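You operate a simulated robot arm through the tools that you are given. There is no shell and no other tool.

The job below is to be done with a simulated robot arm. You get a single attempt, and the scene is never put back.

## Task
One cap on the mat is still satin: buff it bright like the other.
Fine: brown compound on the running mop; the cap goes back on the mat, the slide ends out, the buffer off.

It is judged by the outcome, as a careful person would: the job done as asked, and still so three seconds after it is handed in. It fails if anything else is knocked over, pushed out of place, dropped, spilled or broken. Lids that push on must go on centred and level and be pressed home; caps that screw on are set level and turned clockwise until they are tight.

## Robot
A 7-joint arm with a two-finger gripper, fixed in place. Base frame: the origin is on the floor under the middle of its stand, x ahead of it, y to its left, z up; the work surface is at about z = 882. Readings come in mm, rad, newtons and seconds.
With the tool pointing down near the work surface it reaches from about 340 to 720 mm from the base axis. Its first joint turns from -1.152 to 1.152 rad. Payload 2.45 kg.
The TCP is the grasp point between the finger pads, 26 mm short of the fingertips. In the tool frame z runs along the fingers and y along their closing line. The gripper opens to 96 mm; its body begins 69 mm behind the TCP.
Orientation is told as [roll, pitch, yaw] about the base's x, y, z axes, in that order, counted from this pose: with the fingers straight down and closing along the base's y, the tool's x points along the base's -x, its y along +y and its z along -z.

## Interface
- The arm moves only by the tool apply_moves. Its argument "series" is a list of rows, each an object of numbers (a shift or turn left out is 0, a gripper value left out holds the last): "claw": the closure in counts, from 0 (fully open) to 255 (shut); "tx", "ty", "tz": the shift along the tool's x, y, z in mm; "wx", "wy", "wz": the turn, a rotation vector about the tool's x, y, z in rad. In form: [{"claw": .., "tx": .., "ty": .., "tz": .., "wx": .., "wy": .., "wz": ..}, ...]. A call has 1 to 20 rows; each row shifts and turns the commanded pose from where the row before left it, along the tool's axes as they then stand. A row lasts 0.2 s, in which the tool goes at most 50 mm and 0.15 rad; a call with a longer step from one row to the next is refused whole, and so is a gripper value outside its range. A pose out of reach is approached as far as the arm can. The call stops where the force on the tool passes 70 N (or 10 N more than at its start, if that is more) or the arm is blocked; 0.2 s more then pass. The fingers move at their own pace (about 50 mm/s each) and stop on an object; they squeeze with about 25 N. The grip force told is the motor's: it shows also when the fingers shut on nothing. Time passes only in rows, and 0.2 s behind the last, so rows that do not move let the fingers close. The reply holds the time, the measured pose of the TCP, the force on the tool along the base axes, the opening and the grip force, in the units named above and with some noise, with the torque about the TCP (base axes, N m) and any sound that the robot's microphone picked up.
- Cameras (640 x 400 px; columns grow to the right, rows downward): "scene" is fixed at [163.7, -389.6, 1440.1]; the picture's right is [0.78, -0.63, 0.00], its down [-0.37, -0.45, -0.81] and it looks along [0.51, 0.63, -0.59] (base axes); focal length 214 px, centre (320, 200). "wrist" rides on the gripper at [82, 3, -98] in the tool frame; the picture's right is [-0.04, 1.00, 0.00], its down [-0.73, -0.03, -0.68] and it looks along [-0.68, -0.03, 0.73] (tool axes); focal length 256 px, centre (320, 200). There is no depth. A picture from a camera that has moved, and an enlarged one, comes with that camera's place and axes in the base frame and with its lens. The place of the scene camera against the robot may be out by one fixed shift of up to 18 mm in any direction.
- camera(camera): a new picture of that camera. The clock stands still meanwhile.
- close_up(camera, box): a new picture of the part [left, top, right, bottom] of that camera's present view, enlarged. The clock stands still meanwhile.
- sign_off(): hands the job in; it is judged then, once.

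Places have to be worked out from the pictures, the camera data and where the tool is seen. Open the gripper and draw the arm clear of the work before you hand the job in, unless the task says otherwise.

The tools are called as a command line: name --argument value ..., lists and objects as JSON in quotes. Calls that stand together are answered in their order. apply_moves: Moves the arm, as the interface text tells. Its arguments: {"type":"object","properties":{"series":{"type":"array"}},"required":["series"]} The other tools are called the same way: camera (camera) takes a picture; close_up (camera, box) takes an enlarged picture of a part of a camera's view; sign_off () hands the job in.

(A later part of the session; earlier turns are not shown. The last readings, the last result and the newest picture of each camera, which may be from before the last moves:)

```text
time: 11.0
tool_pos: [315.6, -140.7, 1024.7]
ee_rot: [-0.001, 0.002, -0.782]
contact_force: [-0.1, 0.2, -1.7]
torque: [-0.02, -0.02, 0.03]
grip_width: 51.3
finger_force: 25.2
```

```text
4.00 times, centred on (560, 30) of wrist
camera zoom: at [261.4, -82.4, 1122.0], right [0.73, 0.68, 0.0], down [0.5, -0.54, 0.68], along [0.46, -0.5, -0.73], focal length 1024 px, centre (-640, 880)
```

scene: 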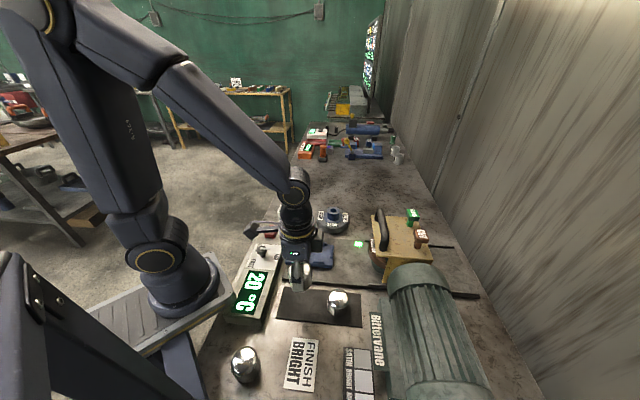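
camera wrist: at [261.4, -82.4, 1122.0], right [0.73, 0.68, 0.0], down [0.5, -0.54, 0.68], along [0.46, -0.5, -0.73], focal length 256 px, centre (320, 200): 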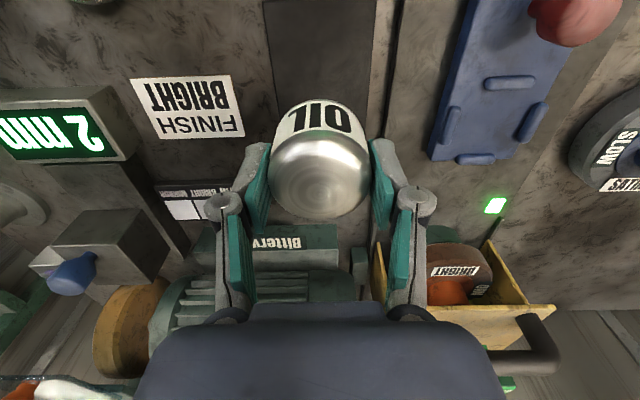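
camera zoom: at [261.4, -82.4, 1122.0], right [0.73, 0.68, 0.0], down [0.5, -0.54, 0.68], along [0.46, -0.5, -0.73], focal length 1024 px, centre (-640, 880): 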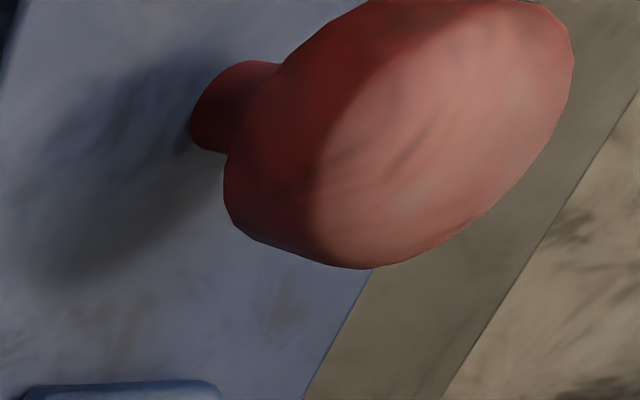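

Triangulating the four ridges gives the nest centre at about (438, −58), ridge tops near z=918 and plate top near 911. I check how the cap sits in the fingers before carrying it over.

close_up --camera "wrist" --box '[240, 90, 400, 240]'

close_up --camera "scene" --box '[260, 230, 350, 320]'

```text
2.67 times, centred on (320, 165) of wrist
camera zoom: at [261.4, -82.4, 1122.0], right [0.73, 0.68, 0.0], down [0.5, -0.54, 0.68], along [0.46, -0.5, -0.73], focal length 683 px, centre (320, 293)
```

zoom: 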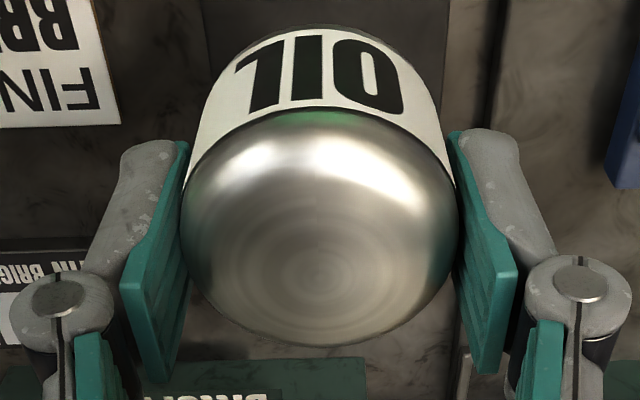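

```text
4.44 times, centred on (305, 275) of scene
camera zoom: at [163.7, -389.6, 1440.1], right [0.78, -0.63, 0.0], down [-0.37, -0.45, -0.81], along [0.51, 0.63, -0.59], focal length 953 px, centre (387, -133)
```

zoom: 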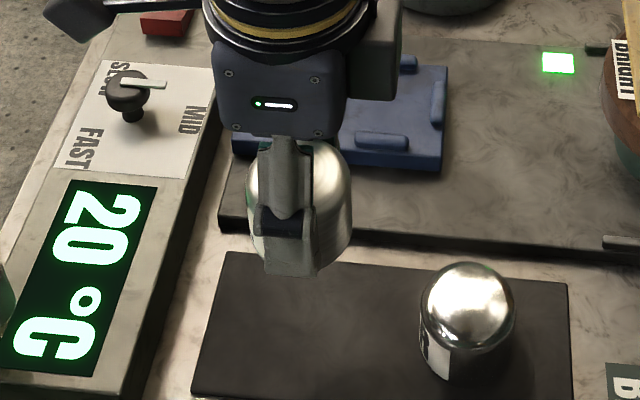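

The cap hasn't slipped. I carry it to the nest centre and stop just above the ridges.

apply_moves --series '[{"tx": -7, "ty": 36.4}, {"tx": -7, "ty": 36.4}, {"tx": -7, "ty": 36.4}, {"tx": -7, "ty": 36.4}, {"tz": 25}, {"tz": 25}, {"tz": 0}]'

camera --camera "wrist"

close_up --camera "scene" --box '[270, 200, 370, 290]'

```text
time: 12.6
tool_pos: [440.2, -57.3, 975.4]
ee_rot: [0.001, 0.001, -0.782]
contact_force: [0.3, -0.1, -1.8]
torque: [0.0, 0.01, 0.04]
grip_width: 51.0
finger_force: 25.6
```

```text
taken
camera wrist: at [385.2, 1.3, 1073.8], right [0.73, 0.68, 0.0], down [0.5, -0.54, 0.68], along [0.46, -0.5, -0.73], focal length 256 px, centre (320, 200)
```

wrist: 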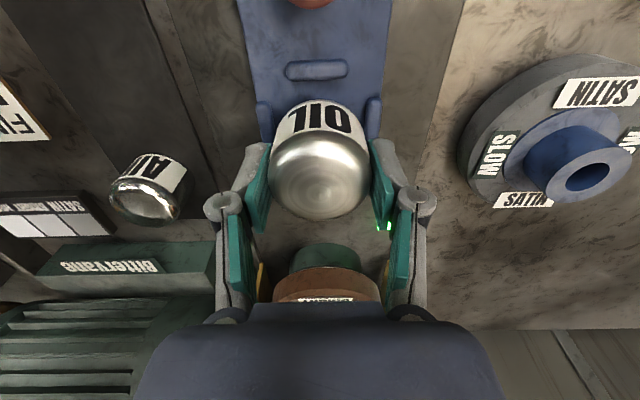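

```text
4.44 times, centred on (320, 245) of scene
camera zoom: at [163.7, -389.6, 1440.1], right [0.78, -0.63, 0.0], down [-0.37, -0.45, -0.81], along [0.51, 0.63, -0.59], focal length 953 px, centre (320, 0)
```

zoom: 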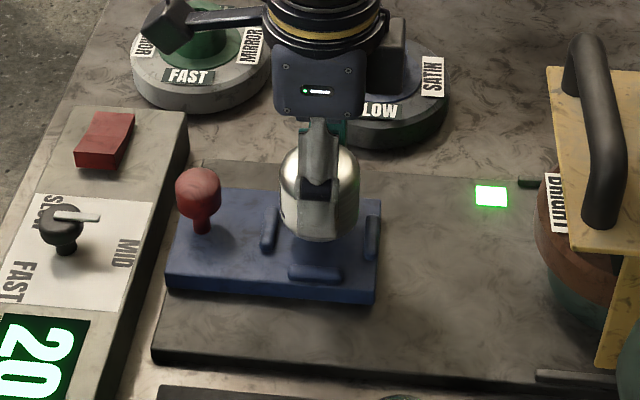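

The cap is within 2 mm of the nest centre. I correct that and lower to just inside the ridges.

apply_moves --series '[{"tx": 1.6, "ty": -1.3}, {"tz": 8}, {"tz": 8}, {"tz": 0}]'

close_up --camera "scene" --box '[280, 225, 350, 275]'

close_up --camera "wrist" --box '[220, 40, 420, 220]'

```text
time: 13.6
tool_pos: [436.1, -58.6, 958.5]
ee_rot: [0.0, 0.001, -0.782]
contact_force: [0.9, 0.5, -2.4]
torque: [0.02, -0.01, -0.01]
grip_width: 51.3
finger_force: 24.9
```

```text
8.00 times, centred on (315, 250) of scene
camera zoom: at [163.7, -389.6, 1440.1], right [0.78, -0.63, 0.0], down [-0.37, -0.45, -0.81], along [0.51, 0.63, -0.59], focal length 1716 px, centre (360, -200)
```

zoom: 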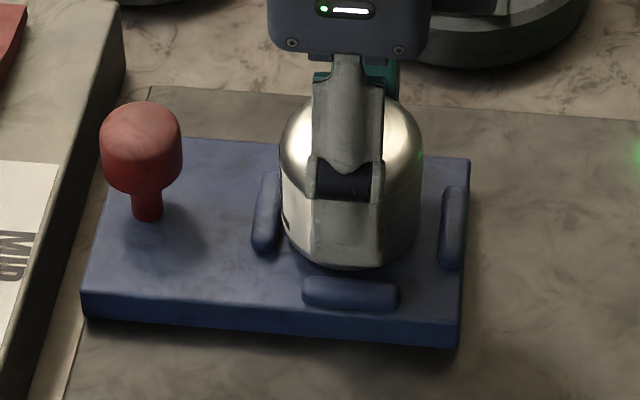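

```text
2.22 times, centred on (320, 130) of wrist
camera zoom: at [381.7, 1.8, 1056.9], right [0.73, 0.68, 0.0], down [0.5, -0.54, 0.68], along [0.46, -0.5, -0.73], focal length 569 px, centre (320, 356)
```

zoom: 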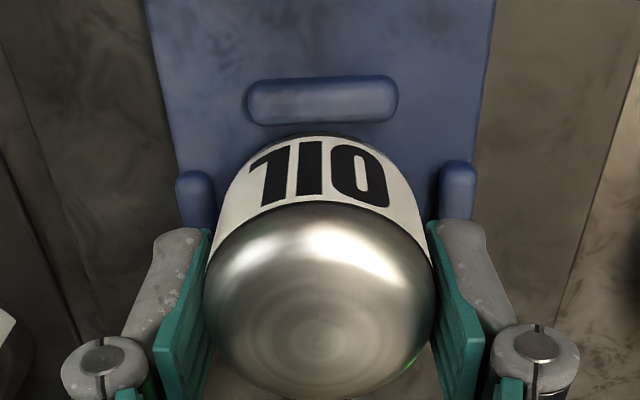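

From the scene view the cap looks about 3 mm short of the nest centre, from the wrist view about 2 mm to one side. I re-read the pose with a null row to average out noise.

apply_moves --series '[{"tz": 0}]'

apply_moves --series '[{"tz": 0}]'

close_up --camera "scene" --box '[295, 235, 345, 270]'

```text
time: 14.0
tool_pos: [436.6, -57.0, 960.1]
ee_rot: [0.0, 0.0, -0.781]
contact_force: [-0.3, 1.0, -2.1]
torque: [0.01, 0.03, -0.02]
grip_width: 51.5
finger_force: 24.8
```

```text
time: 14.4
tool_pos: [435.3, -58.0, 959.7]
ee_rot: [0.0, -0.002, -0.781]
contact_force: [0.7, 0.4, -2.8]
torque: [-0.04, 0.03, -0.01]
grip_width: 51.2
finger_force: 24.6
```

```text
11.43 times, centred on (320, 252) of scene
camera zoom: at [163.7, -389.6, 1440.1], right [0.78, -0.63, 0.0], down [-0.37, -0.45, -0.81], along [0.51, 0.63, -0.59], focal length 2451 px, centre (320, -400)
```

zoom: 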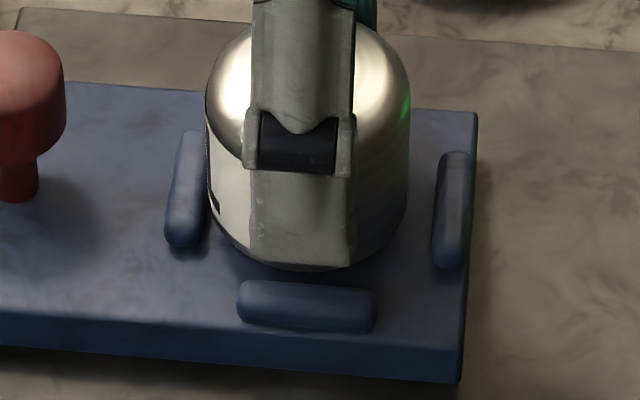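

Averaging gives TCP (436.0, −57.9); scene evidence says shift +3 mm toward the mop and +2 mm along the bench. I apply that and lower a little.

apply_moves --series '[{"tx": -3, "ty": 2}, {"tz": 3}, {"tz": 0}]'

close_up --camera "scene" --box '[295, 235, 345, 270]'

close_up --camera "wrist" --box '[220, 40, 420, 220]'

```text
time: 15.2
tool_pos: [440.2, -57.2, 956.4]
ee_rot: [0.0, 0.001, -0.781]
contact_force: [0.3, 0.8, -1.8]
torque: [0.03, 0.03, 0.01]
grip_width: 51.3
finger_force: 25.3
```

```text
11.43 times, centred on (320, 252) of scene
camera zoom: at [163.7, -389.6, 1440.1], right [0.78, -0.63, 0.0], down [-0.37, -0.45, -0.81], along [0.51, 0.63, -0.59], focal length 2451 px, centre (320, -400)
```

zoom: 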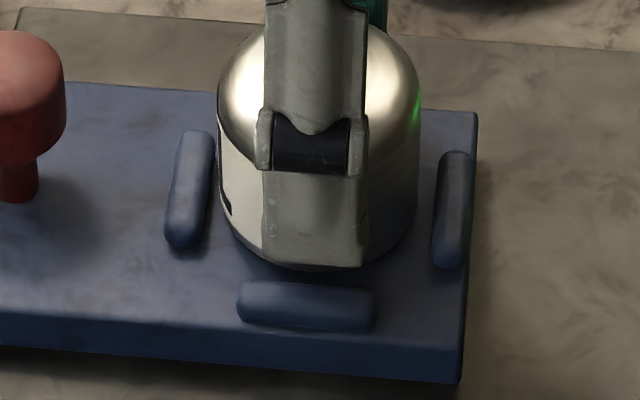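

```text
2.22 times, centred on (320, 130) of wrist
camera zoom: at [385.4, 1.6, 1054.2], right [0.73, 0.68, 0.0], down [0.5, -0.54, 0.68], along [0.46, -0.5, -0.73], focal length 569 px, centre (320, 356)
```

zoom: 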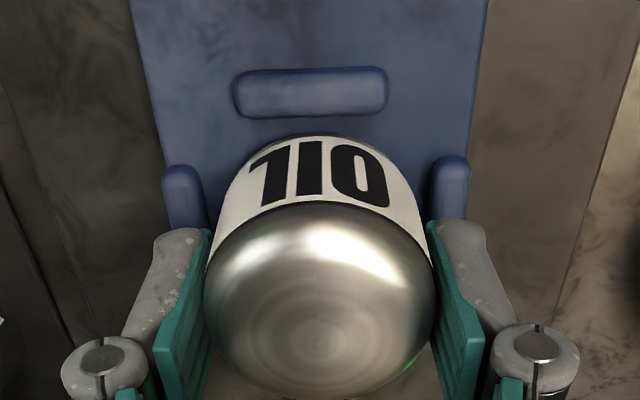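

Now centred in both directions. I lower in small steps until contact shows.

apply_moves --series '[{"ty": -0.6, "tz": 2.5}, {"tz": 2}, {"tz": 0}]'

close_up --camera "scene" --box '[295, 235, 345, 270]'

```text
time: 16.0
tool_pos: [439.7, -57.4, 951.0]
ee_rot: [0.0, 0.0, -0.781]
contact_force: [1.0, 1.0, -1.9]
torque: [0.03, -0.04, -0.01]
grip_width: 51.4
finger_force: 24.8
```

```text
11.43 times, centred on (320, 252) of scene
camera zoom: at [163.7, -389.6, 1440.1], right [0.78, -0.63, 0.0], down [-0.37, -0.45, -0.81], along [0.51, 0.63, -0.59], focal length 2451 px, centre (320, -400)
```

zoom: 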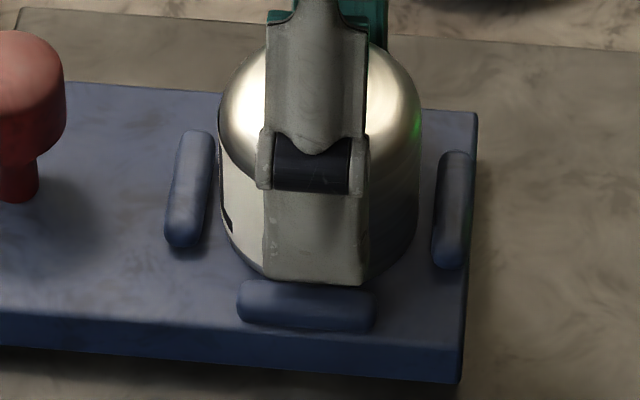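

Still no contact at z=951; fingertips are a few mm above the side ridges. I continue in 1 mm steps.

apply_moves --series '[{"tz": 1}, {"tz": 0}]'

apply_moves --series '[{"tz": 1}, {"tz": 0}]'

apply_moves --series '[{"tz": 1}, {"tz": 0}]'

```text
time: 16.6
tool_pos: [440.5, -58.0, 949.9]
ee_rot: [-0.001, 0.0, -0.783]
contact_force: [0.2, 0.3, -2.2]
torque: [0.0, 0.03, -0.01]
grip_width: 51.2
finger_force: 24.9
```

```text
time: 17.2
tool_pos: [439.5, -58.1, 949.0]
ee_rot: [0.0, -0.002, -0.782]
contact_force: [-3.0, -0.4, 17.4]
torque: [0.09, 0.2, 0.03]
grip_width: 51.2
finger_force: 24.7
```

```text
time: 17.8
tool_pos: [440.6, -59.5, 948.1]
ee_rot: [0.0, -0.002, -0.782]
contact_force: [-3.3, -3.8, 17.0]
torque: [-0.14, 0.08, 0.0]
grip_width: 51.3
finger_force: 25.2
```

Contact at z≈949 with 17 N: the cap is down. I verify visually, ease off 0.8 mm and open the fingers.

apply_moves --series '[{"tz": -1}, {"claw": 100}, {"claw": 80}, {"claw": 70}, {"claw": 70}]'

close_up --camera "scene" --box '[285, 225, 345, 270]'

close_up --camera "wrist" --box '[220, 40, 420, 220]'

```text
time: 19.0
tool_pos: [439.9, -58.9, 948.6]
ee_rot: [-0.001, 0.0, -0.781]
contact_force: [0.4, 0.4, -0.1]
torque: [-0.02, 0.0, 0.0]
grip_width: 69.6
finger_force: 0.1
```

```text
8.89 times, centred on (315, 248) of scene
camera zoom: at [163.7, -389.6, 1440.1], right [0.78, -0.63, 0.0], down [-0.37, -0.45, -0.81], along [0.51, 0.63, -0.59], focal length 1906 px, centre (364, -222)
```

zoom: 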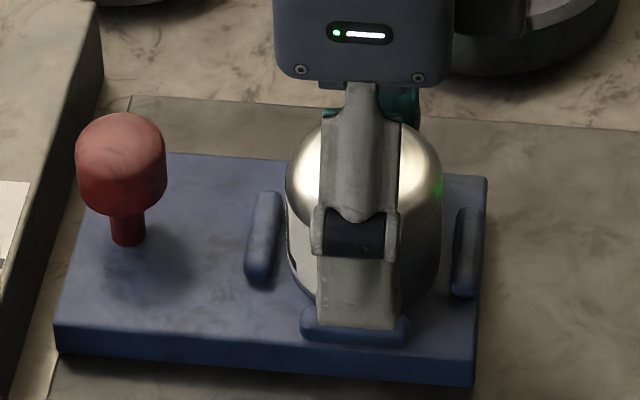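

```text
2.22 times, centred on (320, 130) of wrist
camera zoom: at [384.9, 0.7, 1046.9], right [0.73, 0.68, 0.0], down [0.5, -0.54, 0.68], along [0.46, -0.5, -0.73], focal length 569 px, centre (320, 356)
```

zoom: 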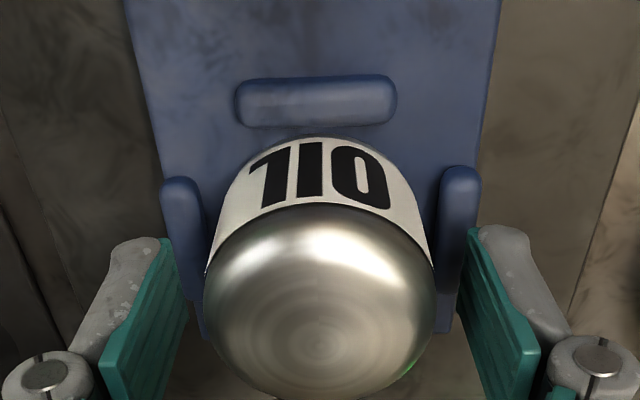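

The cap sits in the nest and the fingers are clear. I raise straight up and check the seating.

apply_moves --series '[{"tz": -20}, {"tz": -40}, {"tz": -40}, {"tz": -20}]'

camera --camera "wrist"

close_up --camera "scene" --box '[285, 225, 345, 270]'

close_up --camera "scene" --box '[240, 218, 304, 258]'

```text
time: 20.0
tool_pos: [440.1, -59.7, 1070.6]
ee_rot: [0.001, 0.001, -0.782]
contact_force: [-0.5, -0.1, -0.2]
torque: [0.01, 0.03, 0.0]
grip_width: 69.6
finger_force: 0.2
```

```text
taken
camera wrist: at [385.6, -0.2, 1168.0], right [0.73, 0.68, 0.0], down [0.5, -0.54, 0.68], along [0.46, -0.5, -0.73], focal length 256 px, centre (320, 200)
```

wrist: 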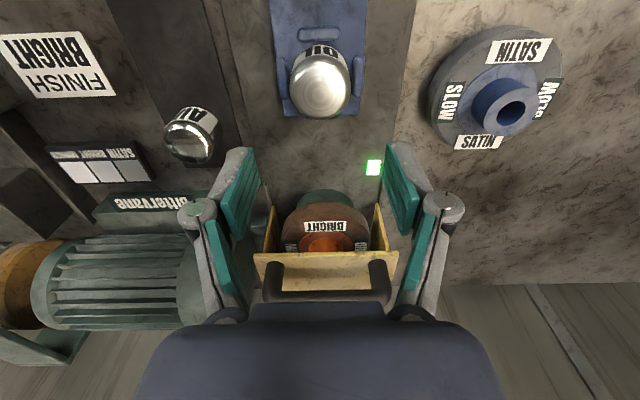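

```text
8.89 times, centred on (315, 248) of scene
camera zoom: at [163.6, -389.6, 1440.1], right [0.78, -0.63, 0.0], down [-0.37, -0.45, -0.81], along [0.51, 0.63, -0.59], focal length 1906 px, centre (364, -222)
```

zoom: 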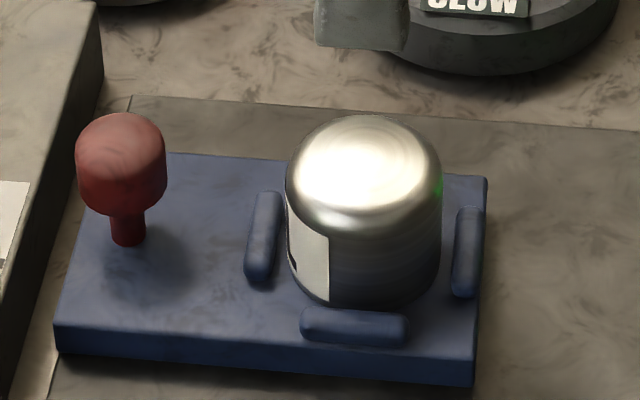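

```text
10.00 times, centred on (272, 238) of scene
camera zoom: at [163.6, -389.6, 1440.1], right [0.78, -0.63, 0.0], down [-0.37, -0.45, -0.81], along [0.51, 0.63, -0.59], focal length 2145 px, centre (800, -180)
```

zoom: 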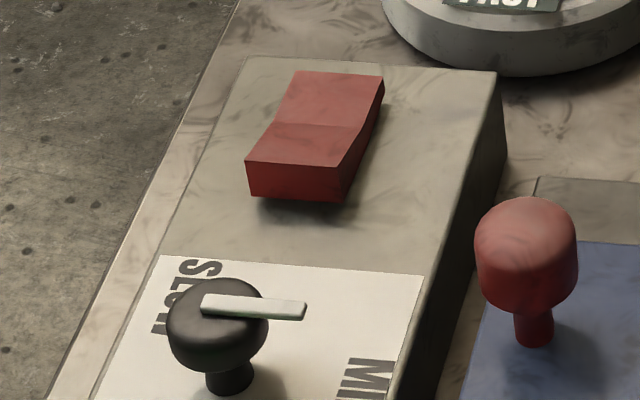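

Cap seated properly. Now to the power rocker: its end nearer the speed knob is raised. I bring the closed gripper over the panel and look down at it.

apply_moves --series '[{"claw": 255, "tx": 41.3, "ty": 15.35}, {"tx": 41.3, "ty": 15.35}, {"tx": 41.3, "ty": 15.35}, {"tx": 41.3, "ty": 15.35}]'

camera --camera "wrist"

close_up --camera "wrist" --box '[260, 20, 420, 120]'

```text
time: 21.0
tool_pos: [366.1, 100.8, 1070.0]
ee_rot: [-0.001, 0.0, -0.783]
contact_force: [0.5, 0.6, -0.5]
torque: [0.0, 0.01, -0.02]
grip_width: 0.1
finger_force: 21.0
```

```text
taken
camera wrist: at [311.8, 160.3, 1168.5], right [0.73, 0.68, 0.0], down [0.5, -0.54, 0.68], along [0.46, -0.5, -0.73], focal length 256 px, centre (320, 200)
```

wrist: 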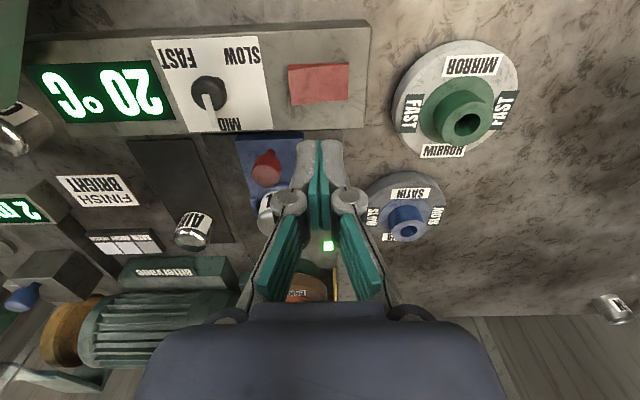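

```text
4.00 times, centred on (340, 70) of wrist
camera zoom: at [311.8, 160.3, 1168.5], right [0.73, 0.68, 0.0], down [0.5, -0.54, 0.68], along [0.46, -0.5, -0.73], focal length 1024 px, centre (240, 720)
```

zoom: 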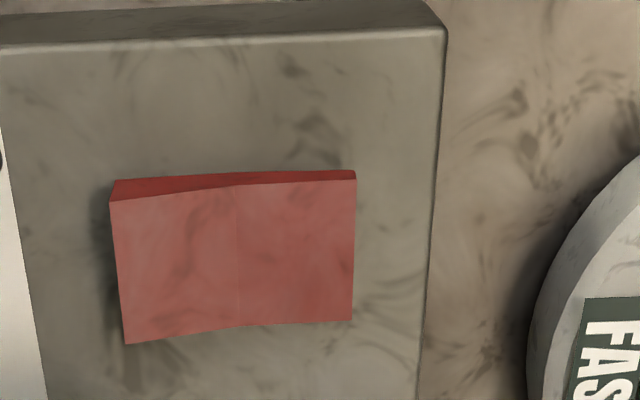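

The rocker's hinge is near (366, 101, 932), its raised half toward −u. I move over the raised half and come down to just above it.

apply_moves --series '[{"ty": -18}, {"tz": 45}, {"tz": 45}, {"tz": 0}]'

camera --camera "wrist"

close_up --camera "scene" --box '[240, 208, 304, 248]'

```text
time: 22.0
tool_pos: [350.9, 88.5, 981.0]
ee_rot: [0.0, -0.001, -0.781]
contact_force: [-0.1, -0.3, 0.1]
torque: [-0.02, 0.01, 0.03]
grip_width: 0.0
finger_force: 25.4
```

```text
taken
camera wrist: at [297.0, 147.7, 1079.5], right [0.73, 0.68, 0.0], down [0.5, -0.54, 0.68], along [0.46, -0.5, -0.73], focal length 256 px, centre (320, 200)
```

wrist: 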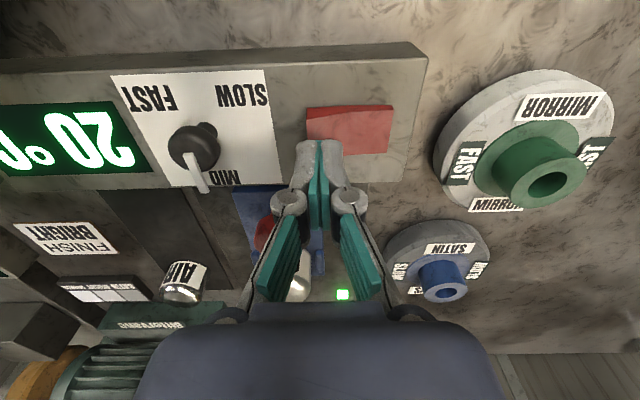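

```text
10.00 times, centred on (272, 228) of scene
camera zoom: at [163.7, -389.6, 1440.1], right [0.78, -0.63, 0.0], down [-0.37, -0.45, -0.81], along [0.51, 0.63, -0.59], focal length 2145 px, centre (800, -80)
```

zoom: 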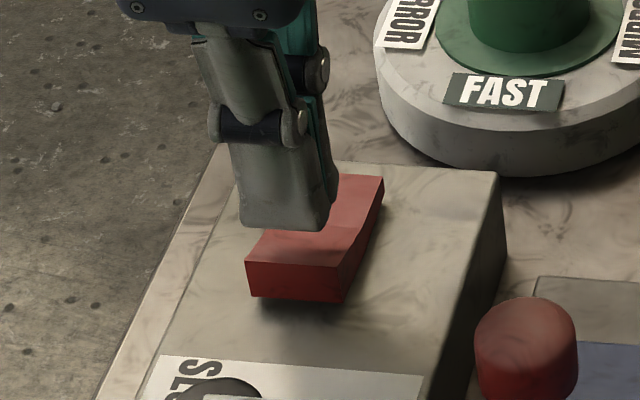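

The fingertips are about 15 mm above the raised half and land on it if lowered. I descend gently, then press in small steps listening for a click.

apply_moves --series '[{"tz": 10}, {"tz": 4}, {"tz": 2}, {"tz": 2}, {"tz": 0}]'

close_up --camera "scene" --box '[240, 208, 304, 248]'

```text
time: 23.2
tool_pos: [351.7, 88.5, 960.3]
ee_rot: [0.001, 0.0, -0.782]
contact_force: [-0.5, 0.2, 0.1]
torque: [0.02, 0.0, 0.02]
grip_width: 0.0
finger_force: 24.6
```

```text
10.00 times, centred on (272, 228) of scene
camera zoom: at [163.7, -389.6, 1440.1], right [0.78, -0.63, 0.0], down [-0.37, -0.45, -0.81], along [0.51, 0.63, -0.59], focal length 2145 px, centre (800, -80)
```

zoom: 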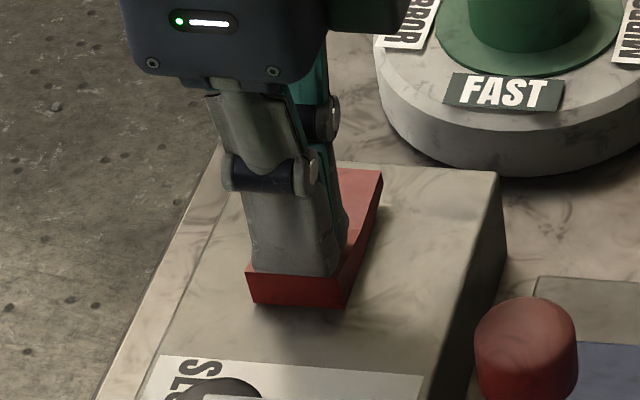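

Just touching the rocker. I press a few more millimetres.

apply_moves --series '[{"tz": 2}, {"tz": 2}, {"tz": 0}]'

close_up --camera "scene" --box '[240, 208, 304, 248]'

```text
time: 24.0
tool_pos: [353.2, 89.6, 957.7]
ee_rot: [0.003, -0.001, -0.781]
contact_force: [-6.5, -3.8, 39.8]
torque: [0.12, -0.01, 0.01]
grip_width: 0.0
finger_force: 25.2
```

```text
10.00 times, centred on (272, 228) of scene
camera zoom: at [163.0, -389.9, 1440.1], right [0.78, -0.63, 0.0], down [-0.37, -0.45, -0.81], along [0.51, 0.63, -0.59], focal length 2145 px, centre (800, -80)
```

zoom: 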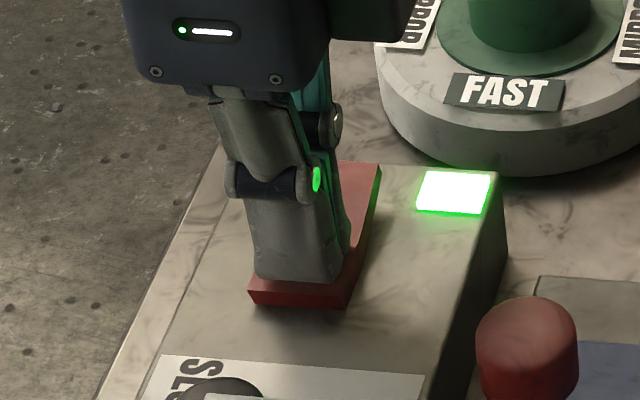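

A green lamp lit beside the rocker: the buffer is running. I retract up and travel to above the CUT piece.

apply_moves --series '[{"tz": -10}, {"tz": -40}, {"tz": -45}, {"tz": -45}, {"tz": -40}, {"tx": -41.8, "ty": -8.4}, {"tx": -41.8, "ty": -8.4}, {"tx": -41.8, "ty": -8.4}, {"tx": -41.8, "ty": -8.4}, {"tx": -41.8, "ty": -8.4}]'

camera --camera "scene"

camera --camera "wrist"

close_up --camera "scene" --box '[220, 210, 320, 320]'

```text
time: 26.2
tool_pos: [472.6, -89.7, 1135.9]
ee_rot: [0.0, 0.001, -0.783]
contact_force: [-0.2, -0.3, -0.5]
torque: [0.02, 0.02, 0.02]
grip_width: 0.2
finger_force: 24.7
```

```text
taken
```

scene: 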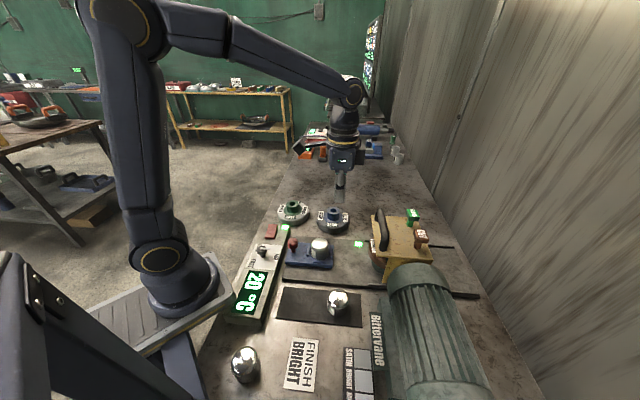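

```text
taken
camera wrist: at [417.1, -31.2, 1235.4], right [0.73, 0.68, 0.0], down [0.5, -0.54, 0.68], along [0.46, -0.5, -0.73], focal length 256 px, centre (320, 200)
```

wrist: 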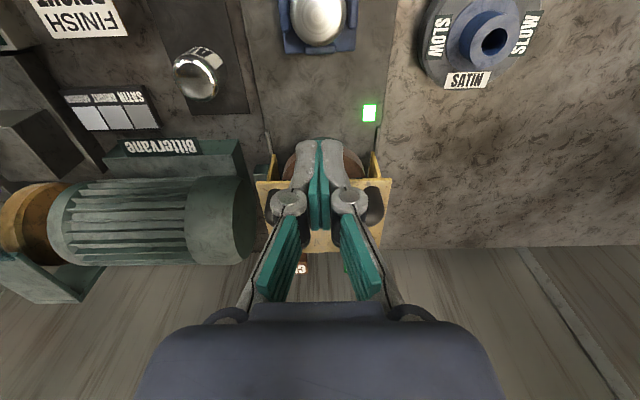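

```text
3.64 times, centred on (270, 265) of scene
camera zoom: at [163.7, -389.6, 1440.0], right [0.78, -0.63, 0.0], down [-0.37, -0.45, -0.81], along [0.51, 0.63, -0.59], focal length 780 px, centre (502, -36)
```

zoom: 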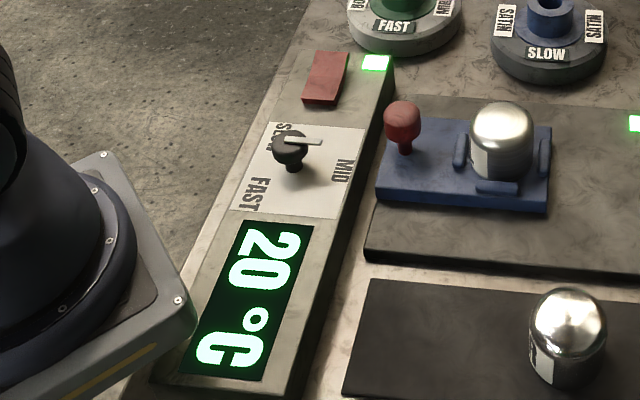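

The rocker latched on with its lamp lit; display still 20 °C. I continue to above the CUT head, staying well above the guard.

apply_moves --series '[{"tx": -41.2, "ty": -8.5}, {"tx": -41.2, "ty": -8.5}, {"tx": -41.2, "ty": -8.5}, {"tx": -41.2, "ty": -8.5}, {"tx": -41.2, "ty": -8.5}, {"tz": 0}]'

camera --camera "wrist"

close_up --camera "scene" --box '[370, 170, 470, 260]'

```text
time: 27.6
tool_pos: [588.5, -261.7, 1137.6]
ee_rot: [0.0, 0.001, -0.781]
contact_force: [-1.0, 0.3, 0.8]
torque: [-0.03, 0.01, 0.01]
grip_width: 0.0
finger_force: 24.8
```

```text
taken
camera wrist: at [534.4, -202.9, 1236.8], right [0.73, 0.68, 0.0], down [0.5, -0.54, 0.68], along [0.46, -0.5, -0.73], focal length 256 px, centre (320, 200)
```

wrist: 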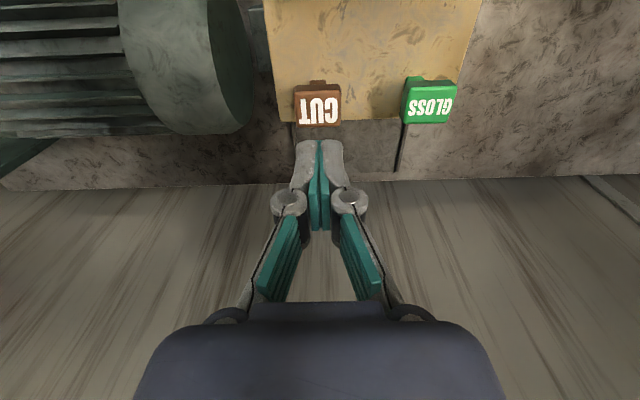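

```text
4.44 times, centred on (420, 215) of scene
camera zoom: at [163.6, -389.7, 1440.1], right [0.78, -0.63, 0.0], down [-0.37, -0.45, -0.81], along [0.51, 0.63, -0.59], focal length 953 px, centre (-124, 133)
```

zoom: 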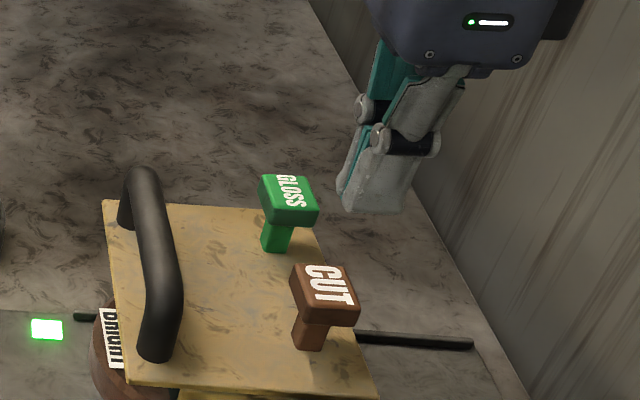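

The CUT head top is at about v=600, u=231, z≈1058 — right under the closed fingertips. I descend and press it gently to find out whether it is a plunger.

apply_moves --series '[{"tz": 25}, {"tz": 20}, {"tz": 3}, {"tz": 2}, {"tz": 0}]'

close_up --camera "scene" --box '[370, 180, 460, 270]'

```text
time: 28.8
tool_pos: [588.8, -262.7, 1087.4]
ee_rot: [-0.001, 0.0, -0.782]
contact_force: [-0.2, 0.1, 0.2]
torque: [0.02, 0.01, -0.01]
grip_width: 0.0
finger_force: 25.2
```

```text
4.44 times, centred on (415, 225) of scene
camera zoom: at [163.7, -389.6, 1440.1], right [0.78, -0.63, 0.0], down [-0.37, -0.45, -0.81], along [0.51, 0.63, -0.59], focal length 953 px, centre (-102, 89)
```

zoom: 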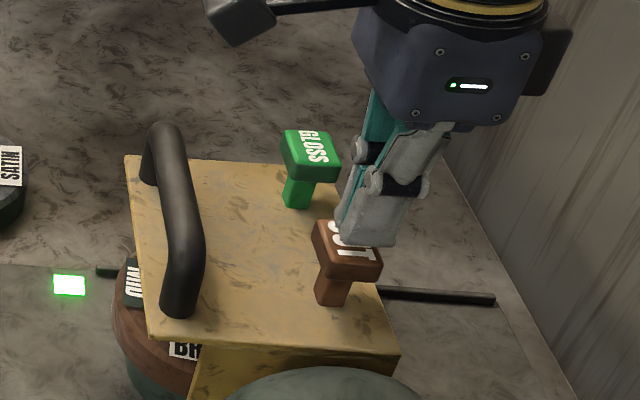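

The mop is spinning (its labels have moved), and the fingertips are just above the CUT head. I press down in small steps.

apply_moves --series '[{"tz": 2}, {"tz": 2}, {"tz": 2}, {"tz": 0}]'

close_up --camera "scene" --box '[370, 180, 460, 270]'

```text
time: 29.8
tool_pos: [586.9, -262.7, 1081.9]
ee_rot: [0.001, -0.001, -0.783]
contact_force: [0.5, -0.8, 1.8]
torque: [0.01, -0.01, -0.01]
grip_width: 5.8
finger_force: 28.2
```

```text
4.44 times, centred on (415, 225) of scene
camera zoom: at [163.6, -389.6, 1440.1], right [0.78, -0.63, 0.0], down [-0.37, -0.45, -0.81], along [0.51, 0.63, -0.59], focal length 953 px, centre (-102, 89)
```

zoom: 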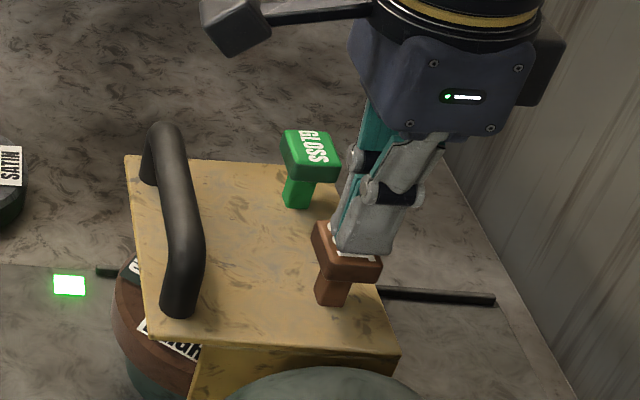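

Light contact (1.8 N), though the closed fingertips spread by about 6 mm. I press 2 mm more and watch.

apply_moves --series '[{"tz": 1.5}, {"tz": 0}]'

close_up --camera "scene" --box '[395, 210, 445, 250]'

```text
time: 30.4
tool_pos: [587.7, -263.7, 1078.7]
ee_rot: [0.002, 0.0, -0.782]
contact_force: [0.5, -0.5, 1.0]
torque: [-0.01, -0.02, 0.0]
grip_width: 6.2
finger_force: 28.3
```

```text
10.00 times, centred on (420, 230) of scene
camera zoom: at [163.6, -389.7, 1440.1], right [0.78, -0.63, 0.0], down [-0.37, -0.45, -0.81], along [0.51, 0.63, -0.59], focal length 2145 px, centre (-680, -100)
```

zoom: 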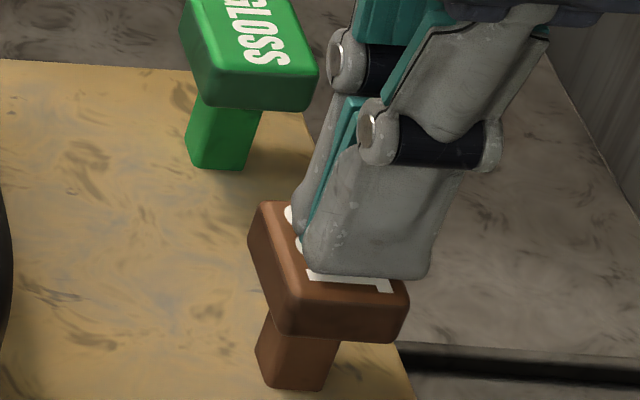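

The stem looks slightly shortened with only ~1 N of resistance, so it yields. I keep pressing in small steps.

apply_moves --series '[{"tz": 2}, {"tz": 2}, {"tz": 0}]'

close_up --camera "scene" --box '[395, 210, 445, 250]'

```text
time: 31.2
tool_pos: [587.1, -264.3, 1075.7]
ee_rot: [-0.001, 0.0, -0.782]
contact_force: [-0.1, 0.4, 2.4]
torque: [-0.01, -0.01, -0.02]
grip_width: 5.8
finger_force: 28.3
```

```text
10.00 times, centred on (420, 230) of scene
camera zoom: at [163.6, -389.6, 1440.1], right [0.78, -0.63, 0.0], down [-0.37, -0.45, -0.81], along [0.51, 0.63, -0.59], focal length 2145 px, centre (-680, -100)
```

zoom: 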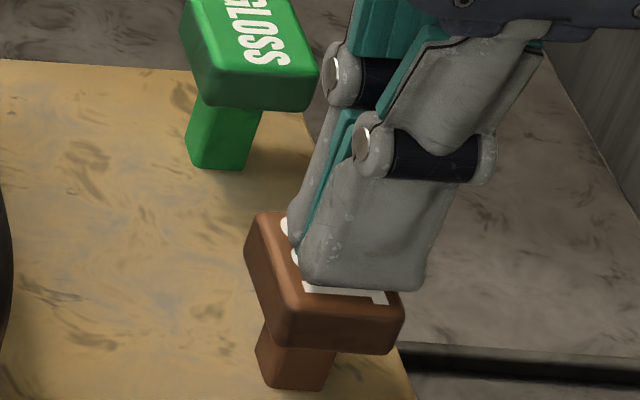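

It is a plunger moving straight down with light resistance. I continue pressing to bring the compound onto the mop.

apply_moves --series '[{"tz": 2.5}, {"tz": 2.5}, {"tz": 0}]'

close_up --camera "scene" --box '[355, 200, 455, 280]'

```text
time: 32.0
tool_pos: [588.4, -263.3, 1070.5]
ee_rot: [0.0, 0.001, -0.782]
contact_force: [0.2, 0.8, 2.7]
torque: [0.02, 0.03, -0.02]
grip_width: 6.1
finger_force: 28.5
heard: click
```

```text
5.00 times, centred on (405, 240) of scene
camera zoom: at [163.6, -389.6, 1440.1], right [0.78, -0.63, 0.0], down [-0.37, -0.45, -0.81], along [0.51, 0.63, -0.59], focal length 1072 px, centre (-105, 0)
```

zoom: 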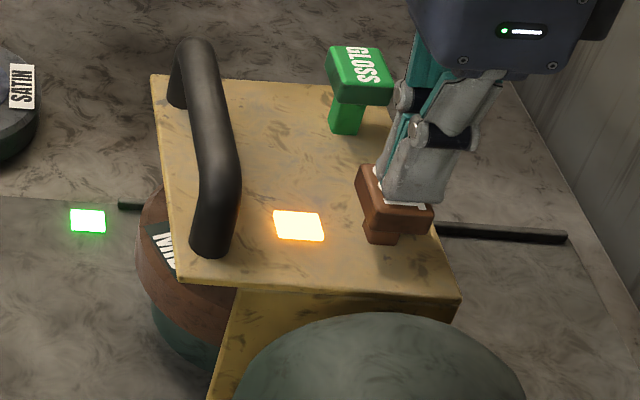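

A click and an amber lamp on the guard: the brown compound has been applied. I lift off and travel to above the red slide knob, opening the gripper on the way.

apply_moves --series '[{"tz": -15}, {"tz": -45}, {"tx": 41.5, "ty": 5.2}, {"tx": 41.5, "ty": 5.2}, {"claw": 90, "tx": 41.5, "ty": 5.2}, {"tx": 41.5, "ty": 5.2}, {"tx": 41.5, "ty": 5.2}, {"tx": 41.5, "ty": 5.2}, {"tx": 41.5, "ty": 5.2}, {"tx": 41.5, "ty": 5.2}, {"tz": 45}, {"tz": 40}]'

camera --camera "wrist"

camera --camera "scene"

close_up --camera "scene" --box '[260, 200, 440, 290]'

```text
time: 34.6
tool_pos: [384.0, -1.0, 1043.0]
ee_rot: [0.001, 0.0, -0.781]
contact_force: [-0.1, 0.0, -0.6]
torque: [-0.02, 0.01, -0.02]
grip_width: 62.0
finger_force: 0.1
```

```text
taken
camera wrist: at [327.9, 58.2, 1142.2], right [0.73, 0.68, 0.0], down [0.5, -0.54, 0.68], along [0.46, -0.5, -0.73], focal length 256 px, centre (320, 200)
```

wrist: 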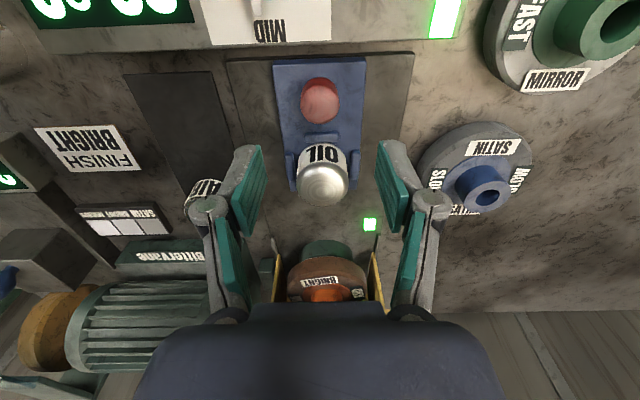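

```text
taken
```

scene: 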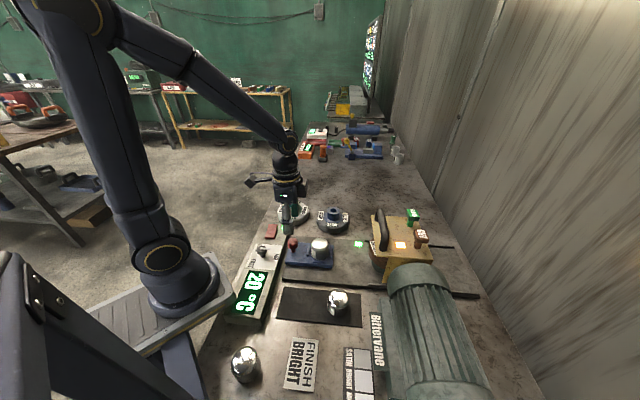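

```text
3.56 times, centred on (350, 245) of scene
camera zoom: at [163.7, -389.6, 1440.1], right [0.78, -0.63, 0.0], down [-0.37, -0.45, -0.81], along [0.51, 0.63, -0.59], focal length 763 px, centre (213, 40)
```

zoom: 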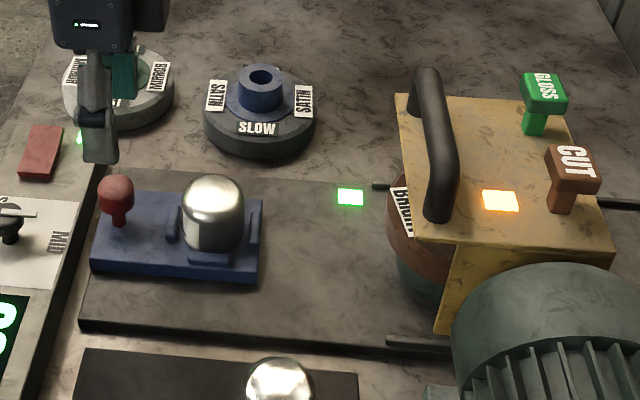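

The amber lamp remains lit and the CUT plunger has sprung back. I zoom on the knob to align before descending on it.

close_up --camera "wrist" --box '[272, 60, 368, 120]'

close_up --camera "scene" --box '[270, 215, 330, 260]'

```text
6.67 times, centred on (320, 90) of wrist
camera zoom: at [327.9, 58.2, 1142.2], right [0.73, 0.68, 0.0], down [0.5, -0.54, 0.68], along [0.46, -0.5, -0.73], focal length 1707 px, centre (320, 933)
```

zoom: 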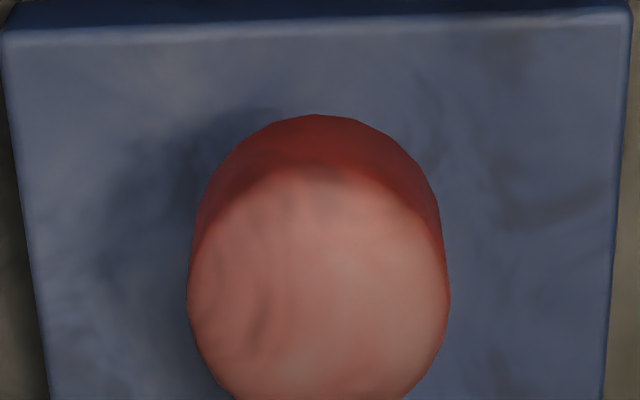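

```text
8.89 times, centred on (300, 238) of scene
camera zoom: at [163.7, -389.6, 1440.1], right [0.78, -0.63, 0.0], down [-0.37, -0.45, -0.81], along [0.51, 0.63, -0.59], focal length 1906 px, centre (498, -133)
```

zoom: 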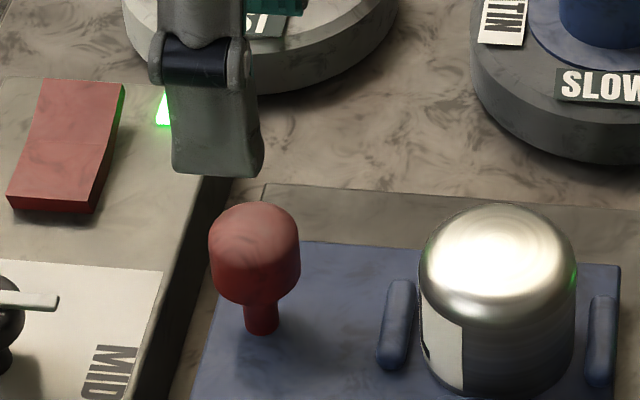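

Knob centre is about v=268.5, u=270 with a 30 mm head. I shift 3 mm back, descend around it and close.

apply_moves --series '[{"tx": 3, "ty": -0.7}, {"tz": 40}, {"tz": 40}, {"tz": 15}, {"tz": 0}]'

close_up --camera "scene" --box '[270, 215, 330, 260]'

camera --camera "wrist"

```text
time: 35.8
tool_pos: [380.1, 1.7, 950.0]
ee_rot: [0.0, -0.001, -0.782]
contact_force: [-0.4, 0.2, 0.0]
torque: [0.0, 0.03, 0.01]
grip_width: 62.1
finger_force: 0.0
```

```text
8.89 times, centred on (300, 238) of scene
camera zoom: at [163.7, -389.6, 1440.1], right [0.78, -0.63, 0.0], down [-0.37, -0.45, -0.81], along [0.51, 0.63, -0.59], focal length 1906 px, centre (498, -133)
```

zoom: 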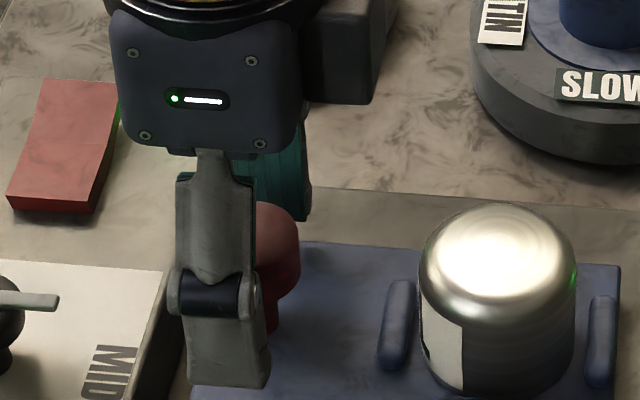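

```text
taken
camera wrist: at [324.5, 60.9, 1047.7], right [0.73, 0.68, 0.0], down [0.5, -0.54, 0.68], along [0.46, -0.5, -0.73], focal length 256 px, centre (320, 200)
```

wrist: 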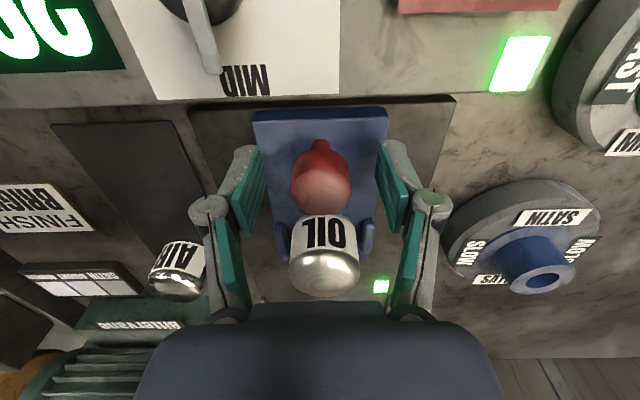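

close_up --camera "wrist" --box '[224, 120, 416, 240]'

```text
3.33 times, centred on (320, 180) of wrist
camera zoom: at [324.5, 60.9, 1047.7], right [0.73, 0.68, 0.0], down [0.5, -0.54, 0.68], along [0.46, -0.5, -0.73], focal length 853 px, centre (320, 267)
```

zoom: 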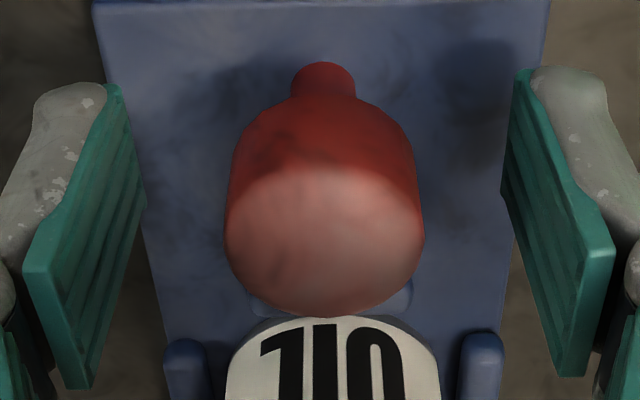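

The knob is centred between the pads. I close on it.

apply_moves --series '[{"claw": 140}, {"claw": 190}, {"claw": 220}, {"claw": 220}, {"claw": 220}]'

close_up --camera "scene" --box '[270, 215, 330, 260]'

```text
time: 37.0
tool_pos: [377.8, 2.6, 949.2]
ee_rot: [0.0, -0.001, -0.782]
contact_force: [3.6, 4.8, -2.9]
torque: [0.05, -0.01, 0.03]
grip_width: 28.8
finger_force: 44.8
```

```text
8.89 times, centred on (300, 238) of scene
camera zoom: at [163.8, -389.5, 1440.1], right [0.78, -0.63, 0.0], down [-0.37, -0.45, -0.81], along [0.51, 0.63, -0.59], focal length 1906 px, centre (498, -133)
```

zoom: 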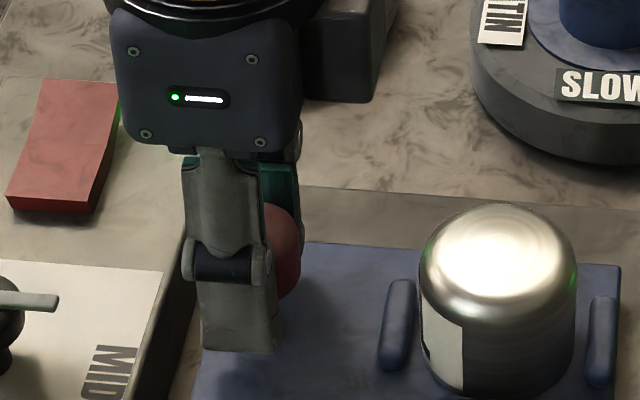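

Knob gripped (28.8 mm). I test a 6 mm push toward the mop.

apply_moves --series '[{"tx": -3}, {"tx": -3}, {"tx": 0}]'

close_up --camera "scene" --box '[270, 215, 330, 260]'

```text
time: 37.8
tool_pos: [384.4, -1.3, 948.8]
ee_rot: [0.0, 0.0, -0.782]
contact_force: [7.8, 9.6, -10.7]
torque: [0.27, 0.07, 0.13]
grip_width: 28.6
finger_force: 44.5
```

```text
8.89 times, centred on (300, 238) of scene
camera zoom: at [164.0, -389.4, 1440.1], right [0.78, -0.63, 0.0], down [-0.37, -0.45, -0.81], along [0.51, 0.63, -0.59], focal length 1906 px, centre (498, -133)
```

zoom: 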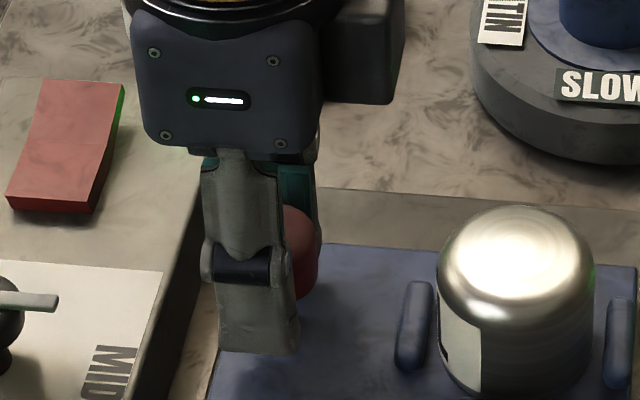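

The slide follows easily, but there is a 12 N sideways and 11 N downward load on the tool. I relieve it with a small correction while moving on.

apply_moves --series '[{"ty": 1, "tz": 0.7}, {"tx": 0}]'

apply_moves --series '[{"tx": -5}, {"tx": -5}, {"tx": 0}]'

```text
time: 38.4
tool_pos: [384.4, -2.7, 949.6]
ee_rot: [-0.001, 0.0, -0.783]
contact_force: [0.9, 2.1, 6.9]
torque: [0.09, 0.12, 0.08]
grip_width: 28.4
finger_force: 45.5
```

```text
time: 39.2
tool_pos: [391.6, -9.0, 950.9]
ee_rot: [0.0, 0.001, -0.782]
contact_force: [2.3, 3.8, 4.3]
torque: [0.11, 0.02, -0.01]
grip_width: 28.5
finger_force: 44.9
```

Loads are small now. I continue 70 mm toward the mop at moderate speed.

apply_moves --series '[{"tx": -10}, {"tx": -10}, {"tx": -10}, {"tx": -10}, {"tx": -10}, {"tx": -10}, {"tx": -10}, {"tx": 0}]'

close_up --camera "scene" --box '[280, 200, 440, 290]'

camera --camera "wrist"

```text
time: 41.0
tool_pos: [439.9, -58.7, 950.3]
ee_rot: [-0.002, 0.002, -0.783]
contact_force: [1.8, 1.5, -8.3]
torque: [-0.2, -0.3, 0.02]
grip_width: 28.4
finger_force: 45.0
```

```text
4.00 times, centred on (360, 245) of scene
camera zoom: at [163.8, -389.6, 1440.1], right [0.78, -0.63, 0.0], down [-0.37, -0.45, -0.81], along [0.51, 0.63, -0.59], focal length 858 px, centre (160, 20)
```

zoom: 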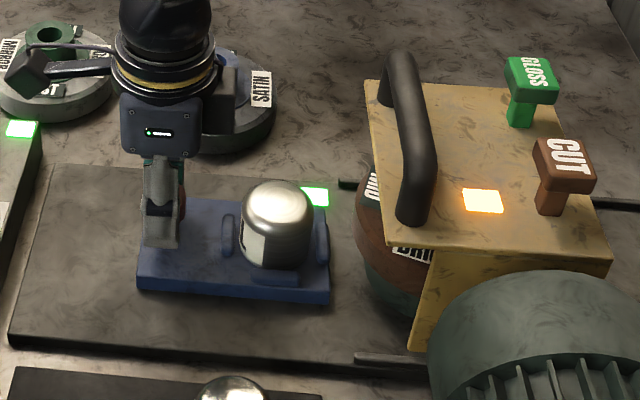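

```text
taken
camera wrist: at [385.9, 0.4, 1048.1], right [0.73, 0.68, 0.0], down [0.5, -0.54, 0.68], along [0.46, -0.5, -0.73], focal length 256 px, centre (320, 200)
```

wrist: 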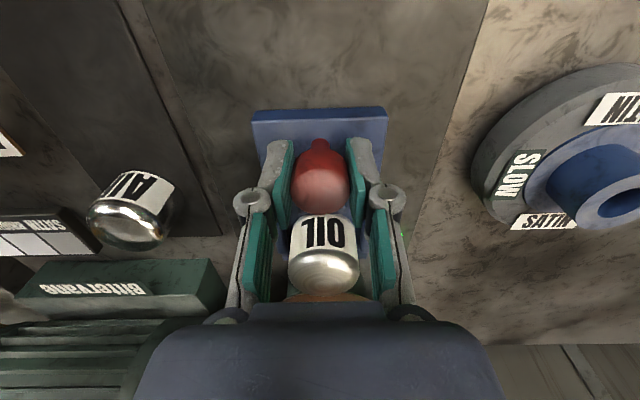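

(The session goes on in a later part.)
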